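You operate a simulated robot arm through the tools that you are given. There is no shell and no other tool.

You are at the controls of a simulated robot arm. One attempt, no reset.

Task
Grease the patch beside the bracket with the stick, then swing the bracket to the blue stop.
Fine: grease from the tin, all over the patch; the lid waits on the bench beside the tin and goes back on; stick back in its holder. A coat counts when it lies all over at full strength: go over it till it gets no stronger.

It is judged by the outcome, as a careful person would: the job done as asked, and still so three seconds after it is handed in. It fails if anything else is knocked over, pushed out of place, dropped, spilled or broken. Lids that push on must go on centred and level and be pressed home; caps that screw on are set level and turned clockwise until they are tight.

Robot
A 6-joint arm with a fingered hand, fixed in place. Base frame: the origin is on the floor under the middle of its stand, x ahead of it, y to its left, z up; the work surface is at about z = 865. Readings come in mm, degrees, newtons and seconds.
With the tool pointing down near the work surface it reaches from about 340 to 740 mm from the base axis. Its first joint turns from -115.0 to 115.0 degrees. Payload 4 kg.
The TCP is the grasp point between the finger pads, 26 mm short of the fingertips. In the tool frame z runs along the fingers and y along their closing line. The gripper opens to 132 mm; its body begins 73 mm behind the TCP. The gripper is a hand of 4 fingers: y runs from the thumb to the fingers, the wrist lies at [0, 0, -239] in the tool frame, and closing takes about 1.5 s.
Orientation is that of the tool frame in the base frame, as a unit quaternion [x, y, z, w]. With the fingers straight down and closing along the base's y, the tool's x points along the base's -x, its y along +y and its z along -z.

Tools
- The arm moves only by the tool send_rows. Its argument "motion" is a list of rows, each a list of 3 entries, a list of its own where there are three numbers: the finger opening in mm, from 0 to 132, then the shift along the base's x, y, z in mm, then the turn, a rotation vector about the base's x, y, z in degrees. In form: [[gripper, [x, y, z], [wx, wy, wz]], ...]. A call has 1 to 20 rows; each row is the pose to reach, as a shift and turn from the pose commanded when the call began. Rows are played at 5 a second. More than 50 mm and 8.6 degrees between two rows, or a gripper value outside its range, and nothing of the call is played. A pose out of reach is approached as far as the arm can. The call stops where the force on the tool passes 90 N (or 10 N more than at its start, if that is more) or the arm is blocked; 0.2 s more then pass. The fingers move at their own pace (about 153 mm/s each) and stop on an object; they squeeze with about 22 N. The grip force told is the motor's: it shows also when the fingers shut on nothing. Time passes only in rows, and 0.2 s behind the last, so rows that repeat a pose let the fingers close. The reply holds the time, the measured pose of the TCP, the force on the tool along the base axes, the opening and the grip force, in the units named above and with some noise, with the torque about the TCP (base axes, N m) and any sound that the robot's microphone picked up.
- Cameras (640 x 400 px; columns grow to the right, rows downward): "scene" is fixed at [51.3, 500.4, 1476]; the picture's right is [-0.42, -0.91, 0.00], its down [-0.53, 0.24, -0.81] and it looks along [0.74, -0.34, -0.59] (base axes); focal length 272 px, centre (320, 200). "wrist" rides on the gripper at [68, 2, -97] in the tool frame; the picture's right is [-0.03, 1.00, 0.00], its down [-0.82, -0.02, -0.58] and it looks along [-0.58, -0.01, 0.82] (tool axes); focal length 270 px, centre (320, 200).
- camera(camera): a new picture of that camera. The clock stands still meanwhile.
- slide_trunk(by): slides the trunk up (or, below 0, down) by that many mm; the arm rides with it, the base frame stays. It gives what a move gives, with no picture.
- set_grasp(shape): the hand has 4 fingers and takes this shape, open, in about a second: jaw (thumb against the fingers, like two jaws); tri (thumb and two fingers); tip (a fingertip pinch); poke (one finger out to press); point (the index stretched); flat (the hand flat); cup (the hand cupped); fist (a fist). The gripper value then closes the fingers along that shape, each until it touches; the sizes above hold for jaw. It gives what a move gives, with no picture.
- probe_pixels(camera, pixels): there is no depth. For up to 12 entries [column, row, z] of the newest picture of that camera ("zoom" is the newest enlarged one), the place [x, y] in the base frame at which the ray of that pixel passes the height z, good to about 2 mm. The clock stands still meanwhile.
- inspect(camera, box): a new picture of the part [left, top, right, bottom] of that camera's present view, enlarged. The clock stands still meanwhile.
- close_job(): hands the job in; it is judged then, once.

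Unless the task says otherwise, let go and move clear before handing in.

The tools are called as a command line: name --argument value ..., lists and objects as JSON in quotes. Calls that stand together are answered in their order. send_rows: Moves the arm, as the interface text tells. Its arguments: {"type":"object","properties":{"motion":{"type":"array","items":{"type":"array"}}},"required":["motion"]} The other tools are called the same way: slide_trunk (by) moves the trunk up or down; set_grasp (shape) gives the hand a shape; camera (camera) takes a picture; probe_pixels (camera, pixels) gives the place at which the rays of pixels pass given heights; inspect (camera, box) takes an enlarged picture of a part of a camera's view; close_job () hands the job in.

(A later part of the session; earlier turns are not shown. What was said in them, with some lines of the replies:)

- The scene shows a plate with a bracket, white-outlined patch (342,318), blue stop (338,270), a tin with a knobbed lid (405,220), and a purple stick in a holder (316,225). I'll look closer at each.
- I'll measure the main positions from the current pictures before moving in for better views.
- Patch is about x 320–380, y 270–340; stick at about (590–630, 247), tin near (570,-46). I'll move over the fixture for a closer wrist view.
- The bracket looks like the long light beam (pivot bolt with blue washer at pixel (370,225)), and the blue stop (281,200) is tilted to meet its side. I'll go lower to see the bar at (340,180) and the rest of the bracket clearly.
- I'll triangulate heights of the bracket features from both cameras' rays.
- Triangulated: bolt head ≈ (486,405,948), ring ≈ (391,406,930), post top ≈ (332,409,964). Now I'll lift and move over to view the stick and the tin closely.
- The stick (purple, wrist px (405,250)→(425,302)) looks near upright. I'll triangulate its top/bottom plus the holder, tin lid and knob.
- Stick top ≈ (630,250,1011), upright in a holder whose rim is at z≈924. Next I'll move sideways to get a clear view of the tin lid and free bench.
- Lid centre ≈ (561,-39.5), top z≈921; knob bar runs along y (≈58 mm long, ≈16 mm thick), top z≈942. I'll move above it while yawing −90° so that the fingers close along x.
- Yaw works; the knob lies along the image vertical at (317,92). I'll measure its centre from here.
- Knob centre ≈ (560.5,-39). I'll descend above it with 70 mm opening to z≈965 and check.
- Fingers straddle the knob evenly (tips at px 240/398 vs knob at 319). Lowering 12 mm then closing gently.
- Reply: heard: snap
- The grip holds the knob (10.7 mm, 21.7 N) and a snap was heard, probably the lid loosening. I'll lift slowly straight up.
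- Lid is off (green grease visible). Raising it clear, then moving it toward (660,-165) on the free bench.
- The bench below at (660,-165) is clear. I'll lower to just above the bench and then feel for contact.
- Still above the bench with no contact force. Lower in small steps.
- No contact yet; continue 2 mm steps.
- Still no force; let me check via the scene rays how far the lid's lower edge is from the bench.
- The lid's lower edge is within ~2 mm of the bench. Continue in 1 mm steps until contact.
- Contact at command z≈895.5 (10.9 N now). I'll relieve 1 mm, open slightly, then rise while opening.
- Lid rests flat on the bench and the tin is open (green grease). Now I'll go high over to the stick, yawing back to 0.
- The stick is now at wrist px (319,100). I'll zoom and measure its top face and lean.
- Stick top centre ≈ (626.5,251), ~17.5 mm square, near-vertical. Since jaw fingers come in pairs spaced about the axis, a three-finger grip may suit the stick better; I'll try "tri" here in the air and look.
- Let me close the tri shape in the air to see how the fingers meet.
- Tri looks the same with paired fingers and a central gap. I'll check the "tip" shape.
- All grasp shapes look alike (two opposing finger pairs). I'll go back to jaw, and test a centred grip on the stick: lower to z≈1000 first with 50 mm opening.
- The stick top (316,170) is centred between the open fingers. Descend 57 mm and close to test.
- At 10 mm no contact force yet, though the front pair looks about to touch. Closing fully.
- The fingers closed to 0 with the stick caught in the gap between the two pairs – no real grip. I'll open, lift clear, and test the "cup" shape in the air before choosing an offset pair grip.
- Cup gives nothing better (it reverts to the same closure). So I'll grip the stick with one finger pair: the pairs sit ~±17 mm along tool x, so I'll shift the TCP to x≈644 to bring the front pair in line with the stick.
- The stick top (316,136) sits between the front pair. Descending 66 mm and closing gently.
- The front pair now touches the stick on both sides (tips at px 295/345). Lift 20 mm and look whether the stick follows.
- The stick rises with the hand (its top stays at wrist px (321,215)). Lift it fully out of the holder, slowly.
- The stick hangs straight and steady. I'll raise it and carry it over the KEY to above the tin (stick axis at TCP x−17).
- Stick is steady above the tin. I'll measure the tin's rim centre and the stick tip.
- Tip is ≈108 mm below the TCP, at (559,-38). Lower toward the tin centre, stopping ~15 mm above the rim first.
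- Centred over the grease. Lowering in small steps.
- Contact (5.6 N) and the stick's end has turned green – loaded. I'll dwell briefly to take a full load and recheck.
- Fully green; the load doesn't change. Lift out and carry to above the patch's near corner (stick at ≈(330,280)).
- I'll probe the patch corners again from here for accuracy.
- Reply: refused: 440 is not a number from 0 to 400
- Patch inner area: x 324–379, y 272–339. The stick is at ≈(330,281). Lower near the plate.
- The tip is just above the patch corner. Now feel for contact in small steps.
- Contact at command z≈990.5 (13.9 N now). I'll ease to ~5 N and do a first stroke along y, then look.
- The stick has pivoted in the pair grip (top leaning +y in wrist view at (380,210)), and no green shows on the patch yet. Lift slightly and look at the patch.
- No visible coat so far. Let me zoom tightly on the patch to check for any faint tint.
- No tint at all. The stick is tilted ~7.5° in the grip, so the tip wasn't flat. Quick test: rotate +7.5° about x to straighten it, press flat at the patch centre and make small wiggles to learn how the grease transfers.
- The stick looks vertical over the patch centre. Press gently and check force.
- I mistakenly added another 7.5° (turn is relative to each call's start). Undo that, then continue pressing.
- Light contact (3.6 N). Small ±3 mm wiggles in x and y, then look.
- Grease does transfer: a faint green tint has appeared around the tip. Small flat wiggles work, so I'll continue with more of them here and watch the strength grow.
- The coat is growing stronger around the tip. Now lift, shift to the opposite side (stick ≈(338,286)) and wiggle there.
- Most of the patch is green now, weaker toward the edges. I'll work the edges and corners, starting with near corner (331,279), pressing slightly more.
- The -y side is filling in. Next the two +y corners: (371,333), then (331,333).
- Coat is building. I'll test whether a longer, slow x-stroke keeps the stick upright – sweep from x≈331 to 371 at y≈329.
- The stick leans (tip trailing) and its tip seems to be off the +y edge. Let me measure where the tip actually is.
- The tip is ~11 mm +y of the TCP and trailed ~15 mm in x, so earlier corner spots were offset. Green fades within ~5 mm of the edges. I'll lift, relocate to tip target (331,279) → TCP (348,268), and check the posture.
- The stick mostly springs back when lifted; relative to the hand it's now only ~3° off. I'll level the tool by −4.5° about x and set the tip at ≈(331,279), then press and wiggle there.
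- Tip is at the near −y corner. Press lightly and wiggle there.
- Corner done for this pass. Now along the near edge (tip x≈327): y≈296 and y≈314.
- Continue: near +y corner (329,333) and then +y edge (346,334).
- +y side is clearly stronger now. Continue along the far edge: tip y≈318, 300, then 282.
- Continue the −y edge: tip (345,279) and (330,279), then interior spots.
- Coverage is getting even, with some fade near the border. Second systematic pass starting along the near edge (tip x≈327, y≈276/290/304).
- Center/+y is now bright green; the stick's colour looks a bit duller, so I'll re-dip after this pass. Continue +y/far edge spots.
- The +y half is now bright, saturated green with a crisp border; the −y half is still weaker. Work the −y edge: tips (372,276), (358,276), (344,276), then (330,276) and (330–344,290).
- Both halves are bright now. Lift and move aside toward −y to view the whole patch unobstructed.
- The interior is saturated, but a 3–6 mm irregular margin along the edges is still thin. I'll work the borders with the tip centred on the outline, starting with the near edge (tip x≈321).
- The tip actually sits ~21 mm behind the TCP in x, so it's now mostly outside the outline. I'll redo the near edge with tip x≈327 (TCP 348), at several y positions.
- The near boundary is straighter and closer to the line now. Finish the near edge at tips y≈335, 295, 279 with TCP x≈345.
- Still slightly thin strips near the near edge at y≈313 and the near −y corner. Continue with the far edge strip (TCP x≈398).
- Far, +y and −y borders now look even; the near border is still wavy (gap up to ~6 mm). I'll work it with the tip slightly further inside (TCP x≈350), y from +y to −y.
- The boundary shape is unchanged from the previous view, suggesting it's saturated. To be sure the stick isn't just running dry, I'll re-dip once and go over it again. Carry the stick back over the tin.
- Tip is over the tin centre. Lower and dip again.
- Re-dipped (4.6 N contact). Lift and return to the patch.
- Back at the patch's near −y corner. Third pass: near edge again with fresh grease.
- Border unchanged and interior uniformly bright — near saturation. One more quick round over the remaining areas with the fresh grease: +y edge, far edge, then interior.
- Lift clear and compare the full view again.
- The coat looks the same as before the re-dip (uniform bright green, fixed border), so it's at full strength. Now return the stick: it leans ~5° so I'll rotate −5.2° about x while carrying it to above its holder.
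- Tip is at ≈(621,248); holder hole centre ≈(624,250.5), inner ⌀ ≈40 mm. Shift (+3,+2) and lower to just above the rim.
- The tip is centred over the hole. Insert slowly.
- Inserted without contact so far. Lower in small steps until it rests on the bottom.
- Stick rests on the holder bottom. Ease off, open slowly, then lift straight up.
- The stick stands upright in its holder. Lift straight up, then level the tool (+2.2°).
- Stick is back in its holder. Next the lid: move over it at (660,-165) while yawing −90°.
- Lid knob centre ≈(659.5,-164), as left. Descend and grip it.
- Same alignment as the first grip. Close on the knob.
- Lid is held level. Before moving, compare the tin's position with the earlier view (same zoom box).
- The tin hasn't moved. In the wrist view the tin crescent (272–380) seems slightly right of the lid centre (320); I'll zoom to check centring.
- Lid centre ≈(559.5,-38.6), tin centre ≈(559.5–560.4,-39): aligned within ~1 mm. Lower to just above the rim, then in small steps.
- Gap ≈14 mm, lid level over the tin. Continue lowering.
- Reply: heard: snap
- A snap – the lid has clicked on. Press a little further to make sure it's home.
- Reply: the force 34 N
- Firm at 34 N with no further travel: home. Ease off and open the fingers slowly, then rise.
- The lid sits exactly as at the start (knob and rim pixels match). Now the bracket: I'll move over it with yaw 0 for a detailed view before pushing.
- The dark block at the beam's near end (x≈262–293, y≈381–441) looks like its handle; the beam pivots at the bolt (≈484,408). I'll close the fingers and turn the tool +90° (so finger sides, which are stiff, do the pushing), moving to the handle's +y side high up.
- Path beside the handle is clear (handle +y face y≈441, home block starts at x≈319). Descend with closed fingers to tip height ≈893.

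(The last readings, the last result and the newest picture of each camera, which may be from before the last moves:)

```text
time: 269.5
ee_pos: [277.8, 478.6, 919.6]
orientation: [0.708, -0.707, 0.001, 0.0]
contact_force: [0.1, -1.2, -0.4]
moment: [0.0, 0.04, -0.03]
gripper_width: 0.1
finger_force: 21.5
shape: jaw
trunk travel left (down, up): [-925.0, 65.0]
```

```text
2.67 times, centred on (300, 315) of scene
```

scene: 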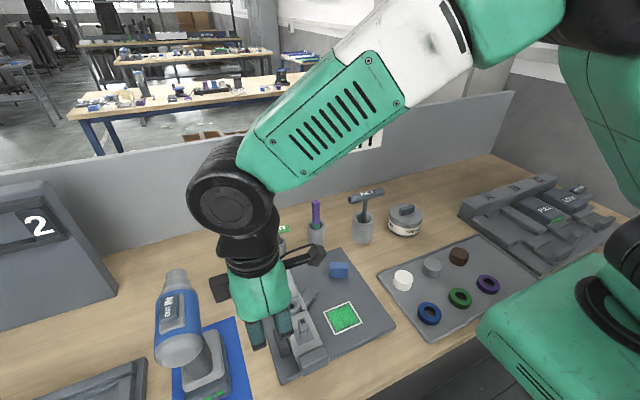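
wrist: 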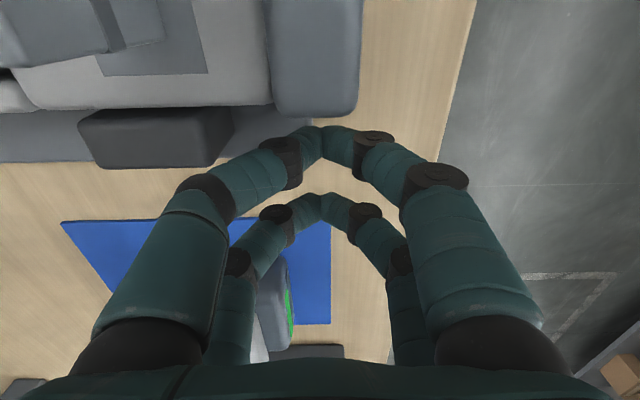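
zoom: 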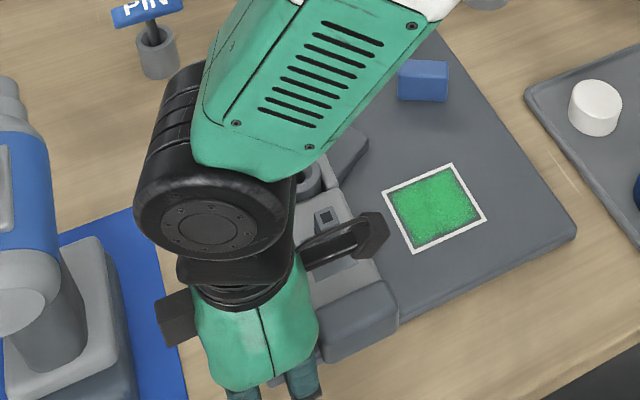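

In place beside the handle. Gently make contact and push through a first ~6° of the arc about the bolt (484,408), then check.

send_rows --motion '[[0, [0, -7, 0], [0, 0, 0]], [0, [0, -14, 0], [0, 0, 0]], [0, [-1, -18, 0], [0, 0, 1]], [0, [-1.9, -21.3, 0], [0, 0, 2]], [0, [-2.7, -25, 0], [0, 0, 3]], [0, [-3.5, -28.6, 0], [0, 0, 4]], [0, [-4.2, -32.3, 0], [0, 0, 5]], [0, [-4.9, -36, 0], [0, 0, 6]], [0, [-4.9, -36, 0], [0, 0, 6]]]'

camera --camera "wrist"

inspect --camera "scene" --box '[220, 240, 380, 390]'

```text
time: 271.5
ee_pos: [271.6, 444.4, 919.2]
orientation: [0.743, -0.669, 0.001, 0.0]
contact_force: [0.0, 0.8, -0.1]
moment: [-0.01, 0.01, 0.02]
gripper_width: 0.0
finger_force: 21.8
shape: jaw
trunk travel left (down, up): [-925.0, 65.0]
```

```text
taken
```

wrist: 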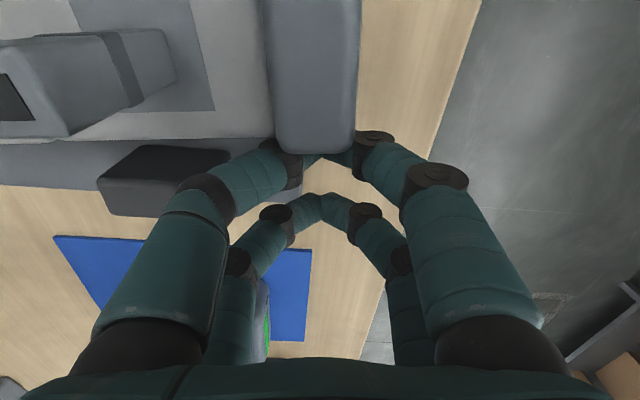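

```text
2.67 times, centred on (300, 315) of scene
```

zoom: 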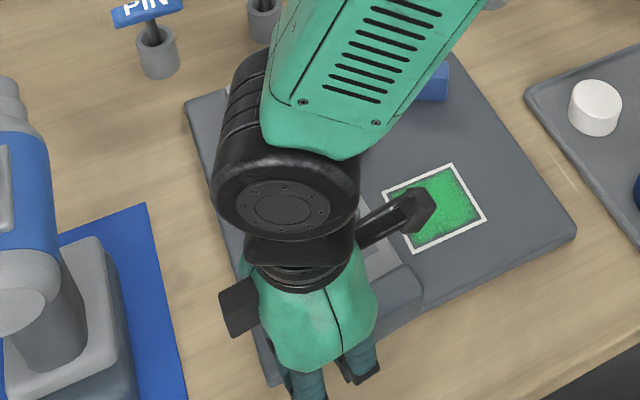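

No force: the fingertips slid beneath the handle (it sits higher than I thought, top ≈933). Back out along the same path and raise the tips to ≈915.

send_rows --motion '[[0, [1.4, 7.4, 0], [0, 0, -2]], [0, [3, 14.7, 0], [0, 0, -4]], [0, [4.9, 22, 0], [0, 0, -6]], [0, [4.9, 36, 0], [0, 0, -6]], [0, [4.9, 36, 10], [0, 0, -6]], [0, [4.9, 36, 22], [0, 0, -6]], [0, [4.9, 36, 22], [0, 0, -6]]]'

camera --camera "wrist"

inspect --camera "scene" --box '[240, 280, 360, 390]'

```text
time: 273.1
ee_pos: [276.5, 480.2, 942.1]
orientation: [-0.707, 0.707, 0.0, 0.0]
contact_force: [0.3, 0.6, 0.2]
moment: [0.02, -0.01, -0.02]
gripper_width: 0.2
finger_force: 21.9
shape: jaw
trunk travel left (down, up): [-925.0, 65.0]
```

```text
taken
```

wrist: 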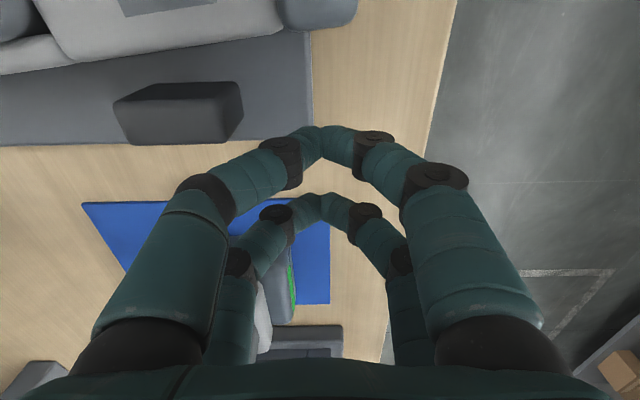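

```text
3.64 times, centred on (300, 335) of scene
```

zoom: 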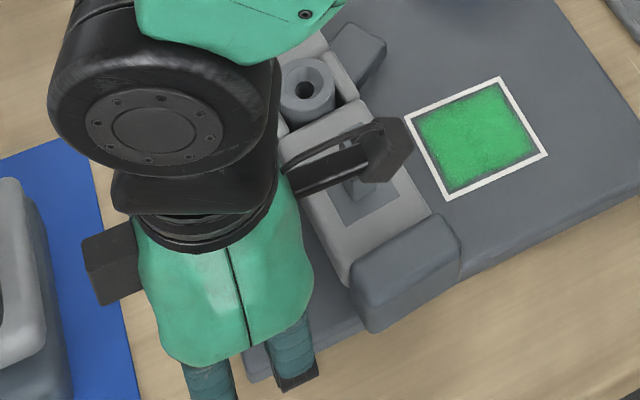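

The bracket has in fact swung a few degrees (its side now slopes in the wrist view) with almost no resistance. Continue pushing the handle slowly along the arc to ~36°.

send_rows --motion '[[0, [0, 0, -12], [0, 0, 0]], [0, [0, -14, -12], [0, 0, 0]], [0, [-2.8, -24.9, -12], [0, 0, 3]], [0, [-4.9, -36, -12], [0, 0, 6]], [0, [-6.5, -47.1, -12], [0, 0, 9]], [0, [-7.5, -58.3, -12], [0, 0, 12]], [0, [-8, -69.6, -12], [0, 0, 15]], [0, [-7.8, -80.8, -12], [0, 0, 18]], [0, [-7, -92, -12], [0, 0, 21]], [0, [-5.7, -103.2, -12], [0, 0, 24]], [0, [-3.8, -114.3, -12], [0, 0, 27]], [0, [-1.3, -125.3, -12], [0, 0, 30]], [0, [-1.3, -125.3, -12], [0, 0, 30]]]'

camera --camera "wrist"

camera --camera "scene"

```text
time: 275.9
ee_pos: [275.1, 352.8, 929.7]
orientation: [0.866, -0.5, 0.0, -0.001]
contact_force: [-0.1, -0.6, -0.1]
moment: [0.0, 0.01, 0.0]
gripper_width: 0.1
finger_force: 22.5
shape: jaw
trunk travel left (down, up): [-925.0, 65.0]
```

```text
taken
```

wrist: 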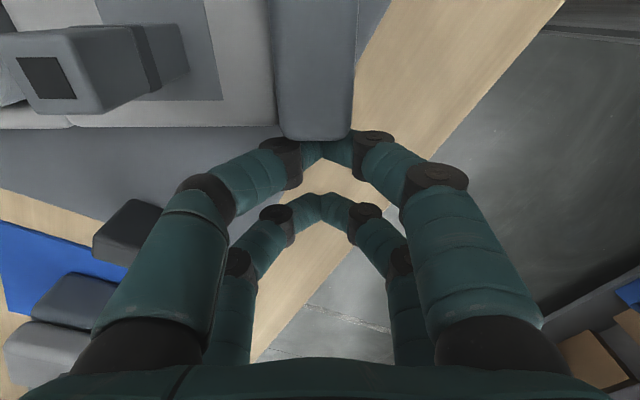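

```text
taken
```

scene: 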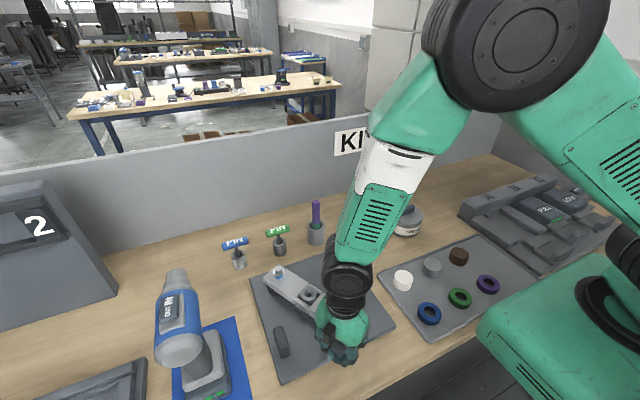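

The bracket follows nicely about the bolt (~30° now). Continue to ~57°.

send_rows --motion '[[0, [3.1, -10.8, 0], [0, 0, 3]], [0, [6.7, -21.4, 0], [0, 0, 6]], [0, [10.9, -31.9, 0], [0, 0, 9]], [0, [15.7, -42.1, 0], [0, 0, 12]], [0, [20.9, -52.1, 0], [0, 0, 15]], [0, [26.7, -61.7, 0], [0, 0, 18]], [0, [33, -71.1, 0], [0, 0, 21]], [0, [39.7, -80.1, 0], [0, 0, 24]], [0, [43.3, -84.4, 0], [0, 0, 25.5]], [0, [46.9, -88.7, 0], [0, 0, 27]], [0, [46.9, -88.7, 0], [0, 0, 27]]]'

camera --camera "wrist"

camera --camera "scene"

```text
time: 278.3
ee_pos: [315.3, 263.1, 923.2]
orientation: [0.958, -0.285, 0.009, 0.0]
contact_force: [-0.9, 0.4, -0.1]
moment: [0.0, -0.01, 0.02]
gripper_width: 0.0
finger_force: 22.3
shape: jaw
out of reach, approached as far as the arm can: row 7, 8, 9, 10, 11
trunk travel left (down, up): [-925.0, 65.0]
```

```text
taken
```

wrist: 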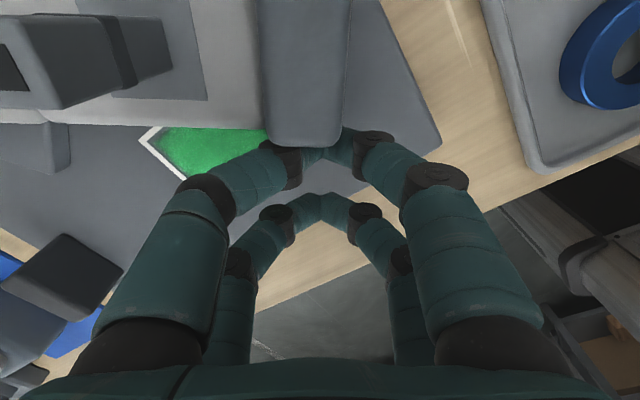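

```text
taken
```

scene: 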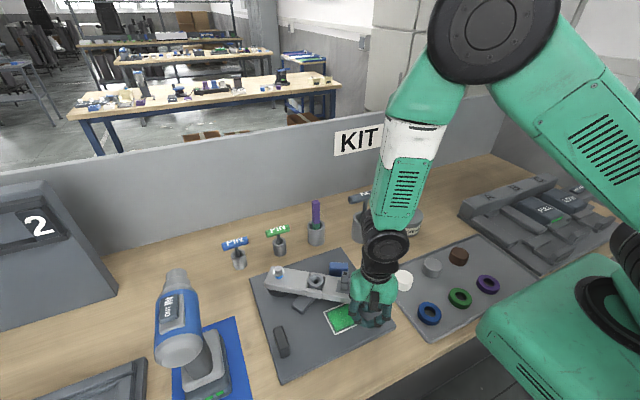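

The arm reports being at the edge of its reach here, but the bracket has come most of the way. Let me look at how far it is from the blue stop.

inspect --camera "scene" --box '[250, 240, 410, 350]'

inspect --camera "wrist" --box '[0, 0, 360, 200]'

```text
3.64 times, centred on (330, 295) of scene
```

zoom: 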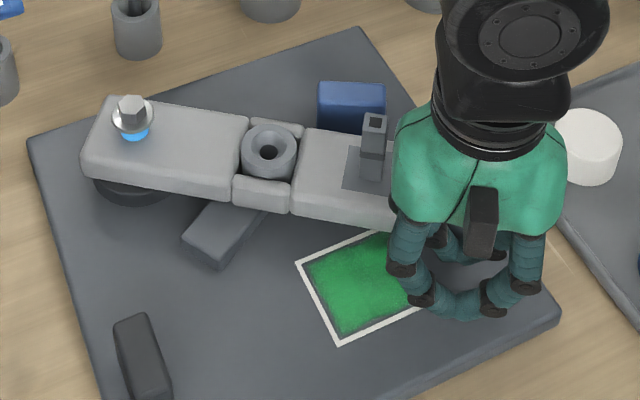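

```text
1.78 times, centred on (180, 100) of wrist
```

zoom: 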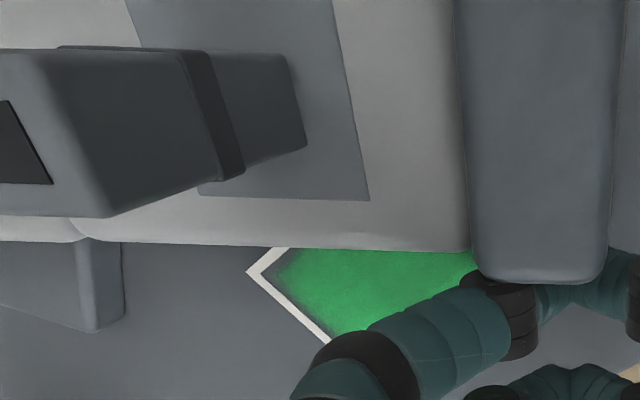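

probe_pixels --camera "zoom" --pixels '[[300, 150, 930]]'

camera --camera "scene"

probe_pixels --camera "scene" --pixels '[[278.4, 270.3, 948], [315.7, 281.3, 930], [345.1, 272.5, 964], [330, 264, 905], [346, 264, 905], [328.5, 276, 890], [346, 276, 890]]'

```text
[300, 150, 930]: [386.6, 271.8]
```

```text
taken
```

scene: 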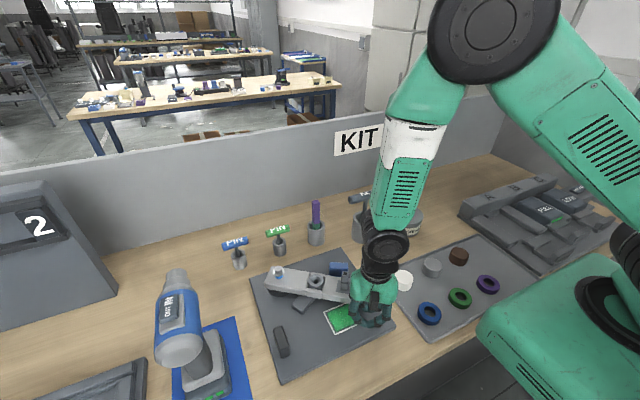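

```text
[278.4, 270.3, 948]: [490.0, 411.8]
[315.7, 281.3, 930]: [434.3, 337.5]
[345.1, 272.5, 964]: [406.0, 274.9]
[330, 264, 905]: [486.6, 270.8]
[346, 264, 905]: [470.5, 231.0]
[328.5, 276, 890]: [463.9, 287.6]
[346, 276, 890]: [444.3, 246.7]
```

Bracket is at ≈57°, roughly 8–10° short of the stop; this wrist yaw runs out of reach. I'll back off, lift, turn the hand by −175° (pushing with the other finger side, yaw ≈−28°) and finish from nearer the pivot.

send_rows --motion '[[0, [-10, 6, 0], [0, 0, 0]], [0, [-22, 12, 0], [0, 0, 0]], [0, [-24, 14, 20], [0, 0, 0]], [0, [-22, 20, 55], [0, 0, 0]], [0, [-15, 25, 95], [0, 0, 0]], [0, [-5, 30, 130], [0, 0, 0]], [0, [-5, 30, 130], [0, 0, 0]]]'

inspect --camera "scene" --box '[250, 220, 410, 350]'

```text
time: 279.9
ee_pos: [283.5, 300.1, 1041.3]
orientation: [0.956, -0.293, 0.029, 0.003]
contact_force: [0.1, 0.3, 0.1]
moment: [-0.03, 0.0, -0.03]
gripper_width: 0.2
finger_force: 21.4
shape: jaw
out of reach, approached as far as the arm can: row 1, 3, 4, 5, 6, 7
trunk travel left (down, up): [-925.0, 65.0]
```

```text
3.08 times, centred on (330, 285) of scene
```

zoom: 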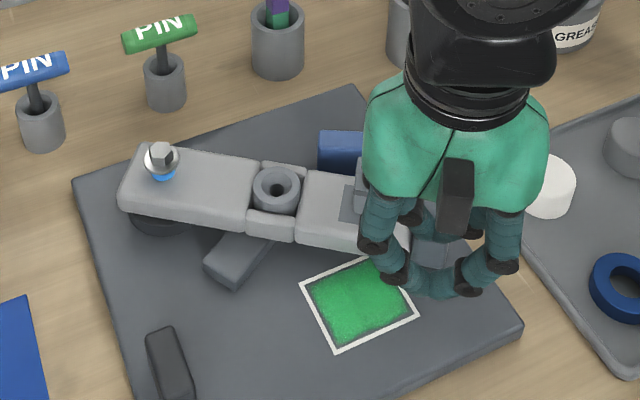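

Bracket stays put. Now rotate the hand back by −160° (then −15° more) in the air.

send_rows --motion '[[0, [3, 0, 0], [0, 0, -8]], [0, [6, 0, 0], [0, 0, -16]], [0, [9, 0, 5], [0, 0, -24]], [0, [12, 0, 5], [0, 0, -32]], [0, [15, 0, 10], [0, 0, -40]], [0, [18, 0, 10], [0, 0, -48]], [0, [20, 0, 10], [0, 0, -56]], [0, [20, 0, 10], [0, 0, -64]], [0, [20, 0, 10], [0, 0, -72]], [0, [20, 0, 10], [0, 0, -80]], [0, [20, 0, 10], [0, 0, -88]], [0, [20, 0, 10], [0, 0, -96]], [0, [20, 0, 10], [0, 0, -104]], [0, [20, 0, 10], [0, 0, -112]], [0, [20, 0, 10], [0, 0, -120]], [0, [20, 0, 10], [0, 0, -128]], [0, [20, 0, 10], [0, 0, -136]], [0, [20, 0, 10], [0, 0, -144]], [0, [20, 0, 10], [0, 0, -152]], [0, [20, 0, 10], [0, 0, -160]]]'

camera --camera "wrist"

```text
time: 284.1
ee_pos: [303.9, 299.5, 1049.6]
orientation: [0.123, 0.992, -0.002, -0.03]
contact_force: [0.1, 0.2, 0.8]
moment: [0.02, -0.03, 0.01]
gripper_width: 0.2
finger_force: 22.3
shape: jaw
trunk travel left (down, up): [-925.0, 65.0]
```

```text
taken
```

wrist: 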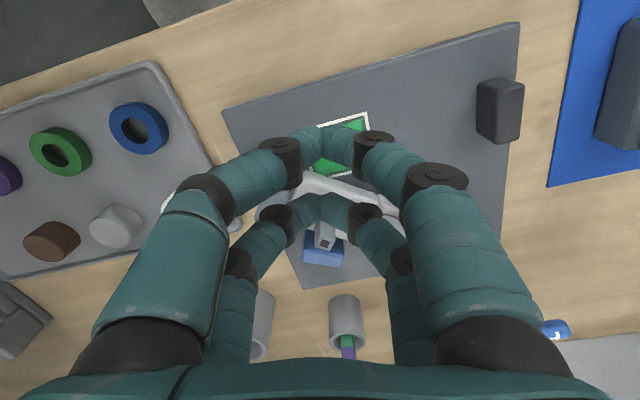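

Tool now yaw ≈−14° with a small residual tilt (~3.4°) from the out-of-reach pose. Correct the tilt, then finish the yaw and move above the push start point.

send_rows --motion '[[0, [5, 1, 5], [0, -1.7, 0]], [0, [10, 2, 10], [0, -3.45, 0]], [0, [10, 2, 10], [0, -3.45, 0]]]'

send_rows --motion '[[0, [8, 1, 0], [0, 0, -5]], [0, [18, 2, 0], [0, 0, -10]], [0, [30, 4.5, 0], [0, 0, -14]], [0, [30, 4.5, 0], [0, 0, -14]]]'

camera --camera "wrist"

inspect --camera "scene" --box '[250, 200, 410, 350]'

```text
time: 284.9
ee_pos: [314.9, 302.0, 1059.6]
orientation: [0.123, 0.992, 0.003, 0.001]
contact_force: [0.3, 0.2, 0.3]
moment: [0.02, -0.01, -0.01]
gripper_width: 0.2
finger_force: 22.4
shape: jaw
trunk travel left (down, up): [-925.0, 65.0]
```

```text
time: 285.9
ee_pos: [343.1, 306.4, 1060.4]
orientation: [0.242, 0.97, 0.001, -0.001]
contact_force: [1.6, 0.5, 0.9]
moment: [-0.03, 0.02, 0.01]
gripper_width: 0.0
finger_force: 21.8
shape: jaw
trunk travel left (down, up): [-925.0, 65.0]
```

```text
taken
```

wrist: 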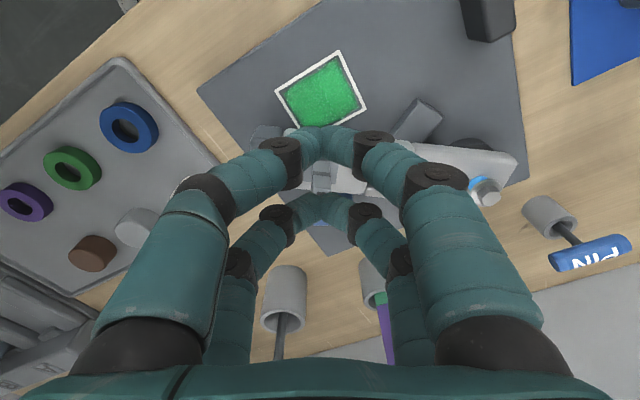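

```text
2.67 times, centred on (330, 275) of scene
```

zoom: 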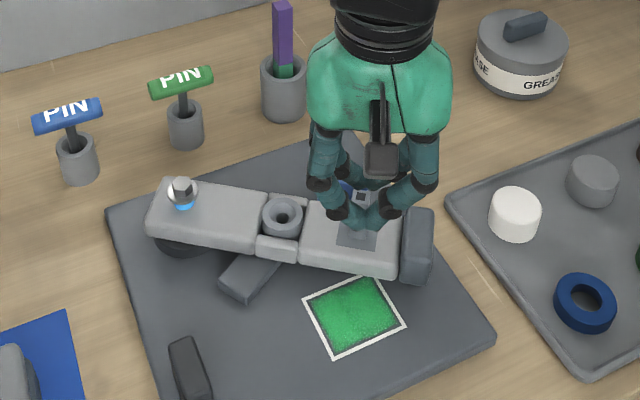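

Level, yaw −28°, positioned on the trailing side of the beam with ~12 mm clearance. Descend to tip height ≈900 (20 mm above the grease).

send_rows --motion '[[0, [0, 0, -40], [0, 0, 0]], [0, [0, 0, -80], [0, 0, 0]], [0, [0, 0, -110], [0, 0, 0]], [0, [0, 0, -127], [0, 0, 0]], [0, [0, 0, -134], [0, 0, 0]], [0, [0, 0, -134], [0, 0, 0]]]'

camera --camera "wrist"

inspect --camera "scene" --box '[250, 220, 410, 350]'

```text
time: 287.3
ee_pos: [344.3, 307.5, 925.8]
orientation: [0.242, 0.97, 0.003, 0.0]
contact_force: [-1.0, 0.1, 0.4]
moment: [0.02, 0.01, 0.0]
gripper_width: 0.1
finger_force: 22.0
shape: jaw
trunk travel left (down, up): [-925.0, 65.0]
```

```text
taken
```

wrist: 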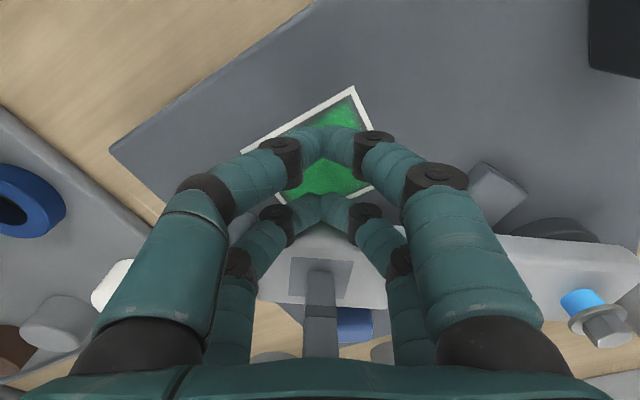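

```text
3.08 times, centred on (330, 285) of scene
```

zoom: 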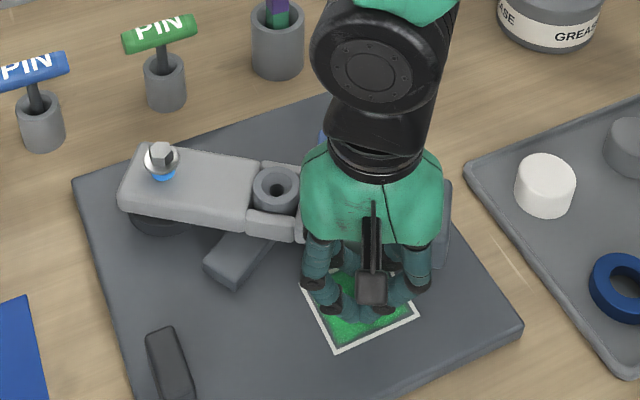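

Good view: the beam (row ~230–305) and the blue stop just behind it at (355,322). Push gently: first to ≈62°, checking force.

send_rows --motion '[[0, [5, -3.3, 0], [0, 0, 0]], [0, [10, -6.6, 0], [0, 0, 0]], [0, [12, -8.9, 0], [0, 0, 0]], [0, [14, -11.2, 0], [0, 0, 0]], [0, [16, -13.4, 0], [0, 0, 0]], [0, [18, -15.6, 0], [0, 0, 0]], [0, [20.1, -17.8, 0], [0, 0, 0]], [0, [20.1, -17.8, 0], [0, 0, 0]]]'

camera --camera "wrist"

inspect --camera "scene" --box '[250, 220, 410, 350]'

```text
time: 289.1
ee_pos: [363.3, 288.3, 926.1]
orientation: [0.243, 0.97, 0.002, 0.0]
contact_force: [-0.5, 0.0, 0.7]
moment: [0.02, 0.0, 0.02]
gripper_width: 0.0
finger_force: 22.1
shape: jaw
trunk travel left (down, up): [-925.0, 65.0]
```

```text
taken
```

wrist: 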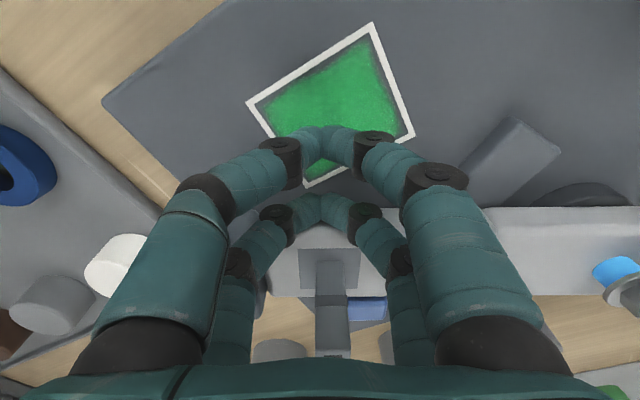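

```text
3.08 times, centred on (330, 285) of scene
```

zoom: 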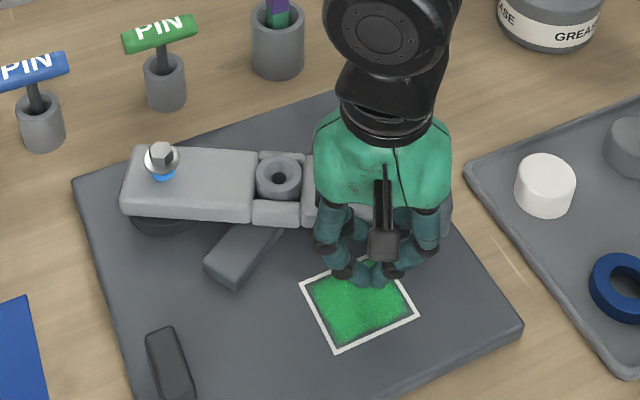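

The beam now is parallel with my fingers at ≈62°, no stop contact yet. Continue in ~1° steps.

send_rows --motion '[[0, [2.1, -2.1, 0], [0, 0, 1]], [0, [4.3, -4.2, 0], [0, 0, 2]], [0, [4.3, -4.2, 0], [0, 0, 2]]]'

send_rows --motion '[[0, [2.2, -2, 0], [0, 0, 1]], [0, [4.5, -4.1, 0], [0, 0, 2]], [0, [4.5, -4.1, 0], [0, 0, 2]]]'

camera --camera "wrist"

inspect --camera "scene" --box '[250, 220, 410, 350]'

```text
time: 289.9
ee_pos: [366.3, 285.1, 926.3]
orientation: [0.225, 0.974, 0.002, 0.001]
contact_force: [-10.5, 6.7, 1.6]
moment: [-0.02, 0.1, -0.12]
gripper_width: 0.0
finger_force: 21.8
shape: jaw
trunk travel left (down, up): [-925.0, 65.0]
```

```text
time: 290.7
ee_pos: [365.9, 281.9, 927.0]
orientation: [0.209, 0.978, -0.002, 0.002]
contact_force: [-43.2, 25.3, 7.8]
moment: [-0.11, 0.52, -0.48]
gripper_width: 0.0
finger_force: 22.7
shape: jaw
trunk travel left (down, up): [-925.0, 65.0]
```

```text
taken
```

wrist: 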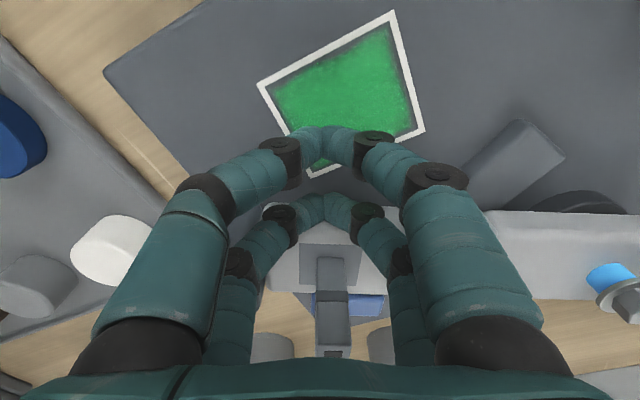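

```text
3.08 times, centred on (330, 285) of scene
```

zoom: 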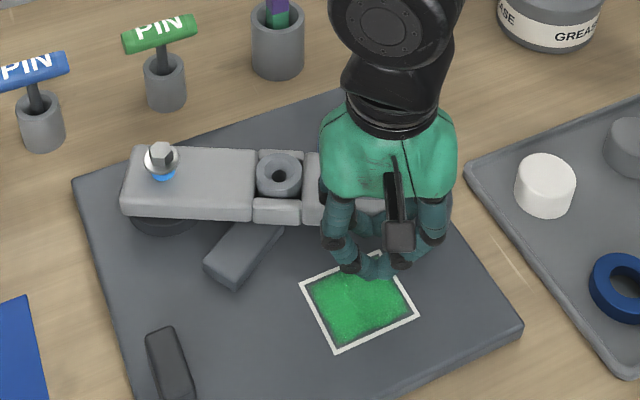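

Firm resistance (~50 N) – the beam is against the blue stop. Ease off gently along the reverse direction, then lift clear.

send_rows --motion '[[0, [-2, 1.5, 0], [0, 0, 0]], [0, [-4, 3, 0], [0, 0, 0]], [0, [-6, 4.5, 0], [0, 0, 0]], [0, [-10, 7, 0], [0, 0, 0]], [0, [-18, 11, 0], [0, 0, 0]], [0, [-28, 16, 0], [0, 0, 0]], [0, [-28, 16, 25], [0, 0, 0]], [0, [-28, 16, 65], [0, 0, 0]], [0, [-28, 16, 110], [0, 0, 0]], [0, [-28, 16, 150], [0, 0, 0]], [0, [-28, 16, 150], [0, 0, 0]]]'

camera --camera "wrist"

inspect --camera "scene" --box '[250, 220, 410, 350]'

```text
time: 293.1
ee_pos: [343.6, 295.4, 1073.1]
orientation: [0.209, 0.978, 0.001, -0.001]
contact_force: [0.2, -0.1, 0.0]
moment: [0.0, 0.03, 0.0]
gripper_width: 0.0
finger_force: 22.1
shape: jaw
trunk travel left (down, up): [-925.0, 65.0]
```

```text
taken
```

wrist: 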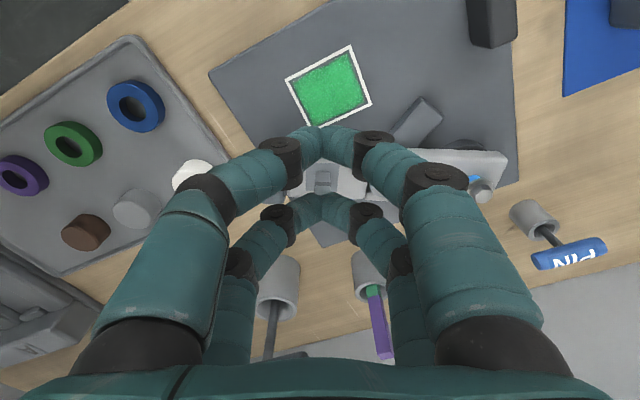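

```text
3.08 times, centred on (330, 285) of scene
```

zoom: 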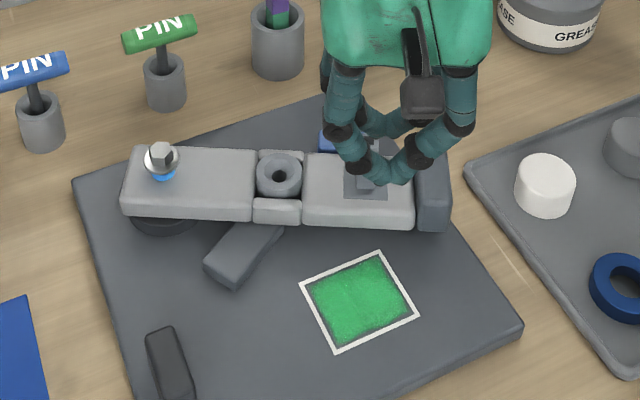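

Bracket stays against the stop. Move the hand well clear (up and to −y) to verify everything.

send_rows --motion '[[0, [0, 0, 40], [0, 0, 0]], [20, [0, -20, 80], [0, 0, 6]], [40, [0, -50, 110], [0, 0, 12]], [60, [5, -85, 140], [0, 0, 18]], [80, [10, -120, 160], [0, 0, 24]], [80, [15, -155, 180], [0, 0, 24]], [80, [20, -190, 190], [0, 0, 24]], [80, [20, -190, 190], [0, 0, 24]]]'

camera --camera "scene"

inspect --camera "scene" --box '[240, 240, 400, 380]'

camera --camera "wrist"

```text
time: 294.9
ee_pos: [363.4, 106.4, 1266.6]
orientation: [0.0, 1.0, 0.002, 0.001]
contact_force: [0.4, -0.5, 0.2]
moment: [-0.04, 0.02, -0.02]
gripper_width: 79.5
finger_force: 0.0
shape: jaw
trunk travel left (down, up): [-925.0, 65.0]
```

```text
taken
```

scene: 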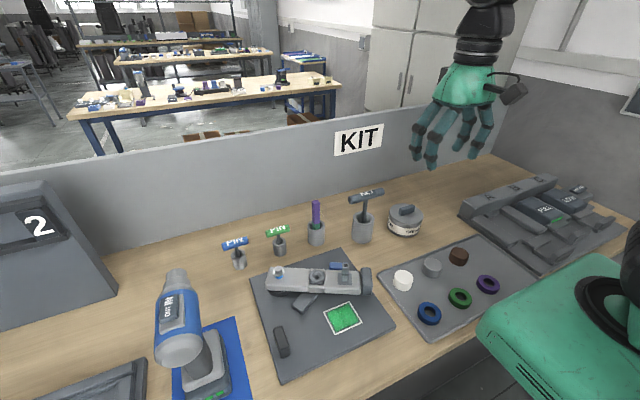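

```text
2.86 times, centred on (320, 310) of scene
```

zoom: 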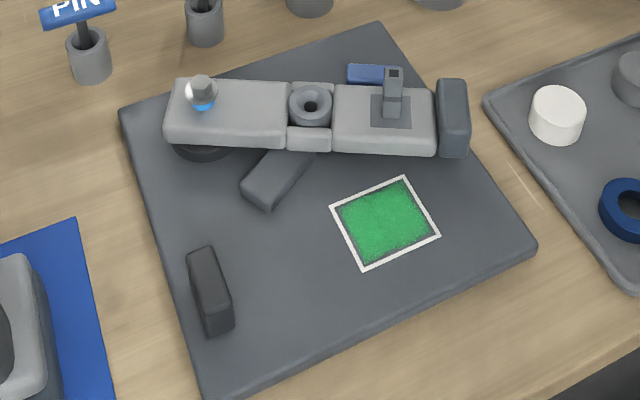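

```text
taken
```

wrist: 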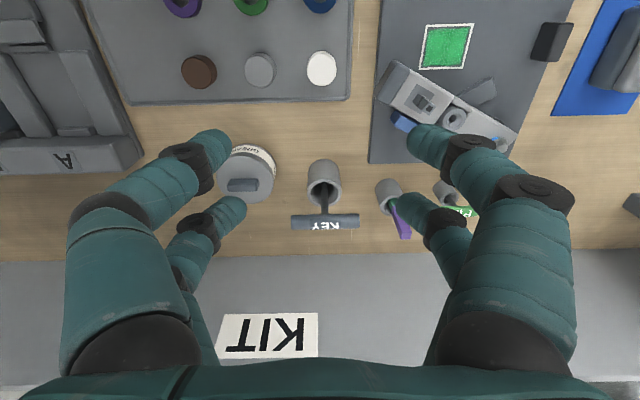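

Bracket rests by the blue stop, grease patch intact. Zoom on the stop contact, tin and stick to verify.

inspect --camera "wrist" --box '[365, 10, 525, 165]'

inspect --camera "scene" --box '[290, 170, 450, 270]'

inspect --camera "scene" --box '[300, 255, 380, 345]'

```text
2.58 times, centred on (445, 88) of wrist
```

zoom: 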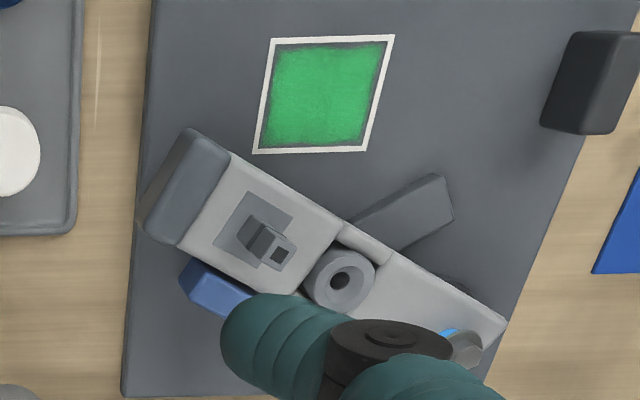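

```text
4.00 times, centred on (370, 220) of scene
```

zoom: 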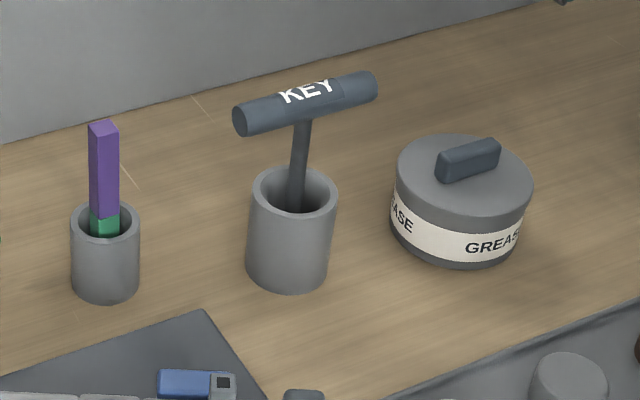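

```text
4.44 times, centred on (340, 300) of scene
```

zoom: 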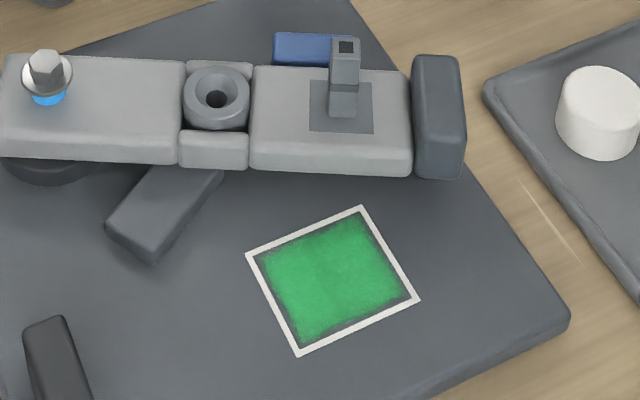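

Lid, stick, KEY and stop all look right. One last tight look at the coat's uniformity.

inspect --camera "scene" --box '[322, 297, 364, 337]'

inspect --camera "wrist" --box '[410, 15, 490, 75]'

```text
10.00 times, centred on (343, 317) of scene
```

zoom: 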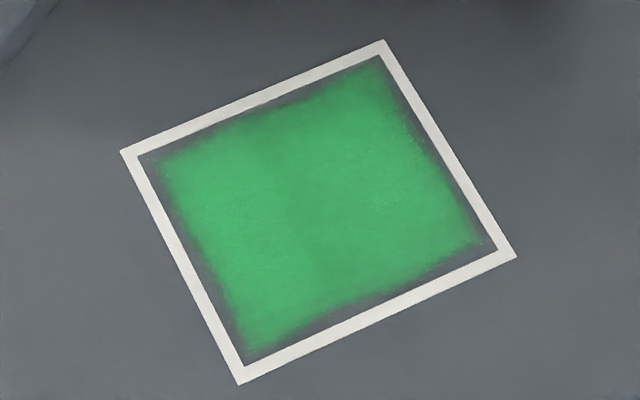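

```text
6.67 times, centred on (450, 45) of wrist
```

zoom: 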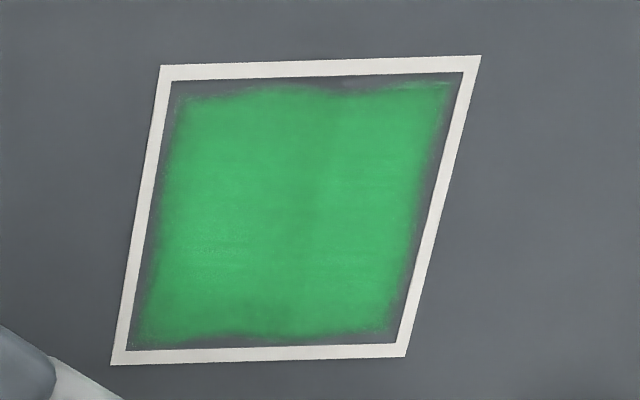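

Coat is uniform. Check closely that the beam really touches the stop.

inspect --camera "wrist" --box '[375, 90, 445, 145]'

inspect --camera "scene" --box '[315, 250, 375, 300]'

```text
7.27 times, centred on (410, 118) of wrist
```

zoom: 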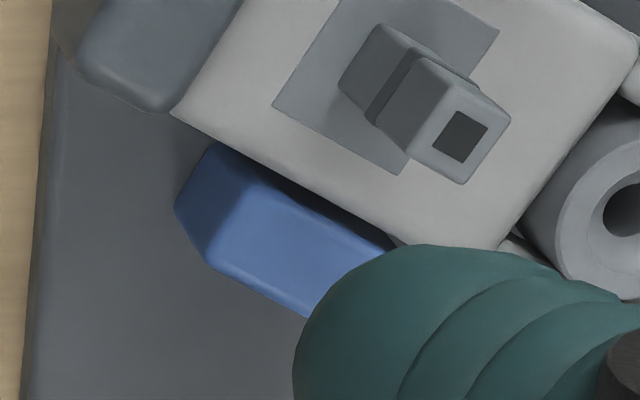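

```text
8.00 times, centred on (345, 275) of scene
```

zoom: 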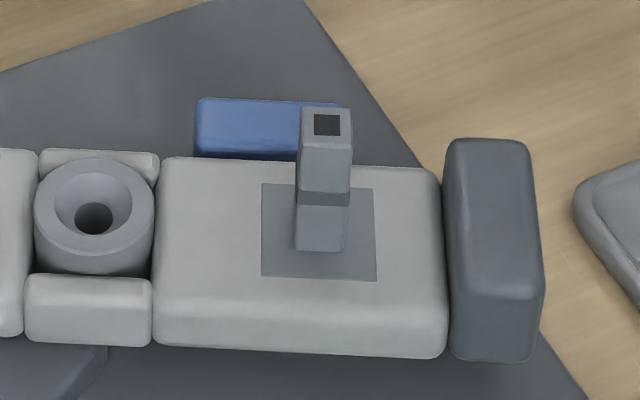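

The beam's side lies flush against the blue stop. The coat is even, the lid is pressed on, the stick is in its holder and the hand is well clear, so I'm handing in.

close_job

```text
The job is handed in.
```

The patch is greased, the bracket is swung to the blue stop, and I've handed the job in.

- **Grease:** I coated the patch in three passes, with a second dip in the tin before the last one. The final pass made it no stronger. The middle is an even, bright green. A margin of about 3–6 mm just inside the white line stayed thin even with the stick worked right over the edge. I took that to be how the coat is drawn, but I can't be certain it counts as full coverage.
- **Lid:** It is back on the tin, level and centred. I heard it snap, then pressed to 34 N with no further travel.
- **Stick:** It stands upright in its holder, with green grease still on its end.
- **Bracket:** I pushed it round until it met the stop firmly at about 50 N. It stayed there when I backed off, and close-up views show it against the stop.

In the final pictures, nothing else looked moved, knocked over or spilled. The hand was lifted well clear before I handed in.
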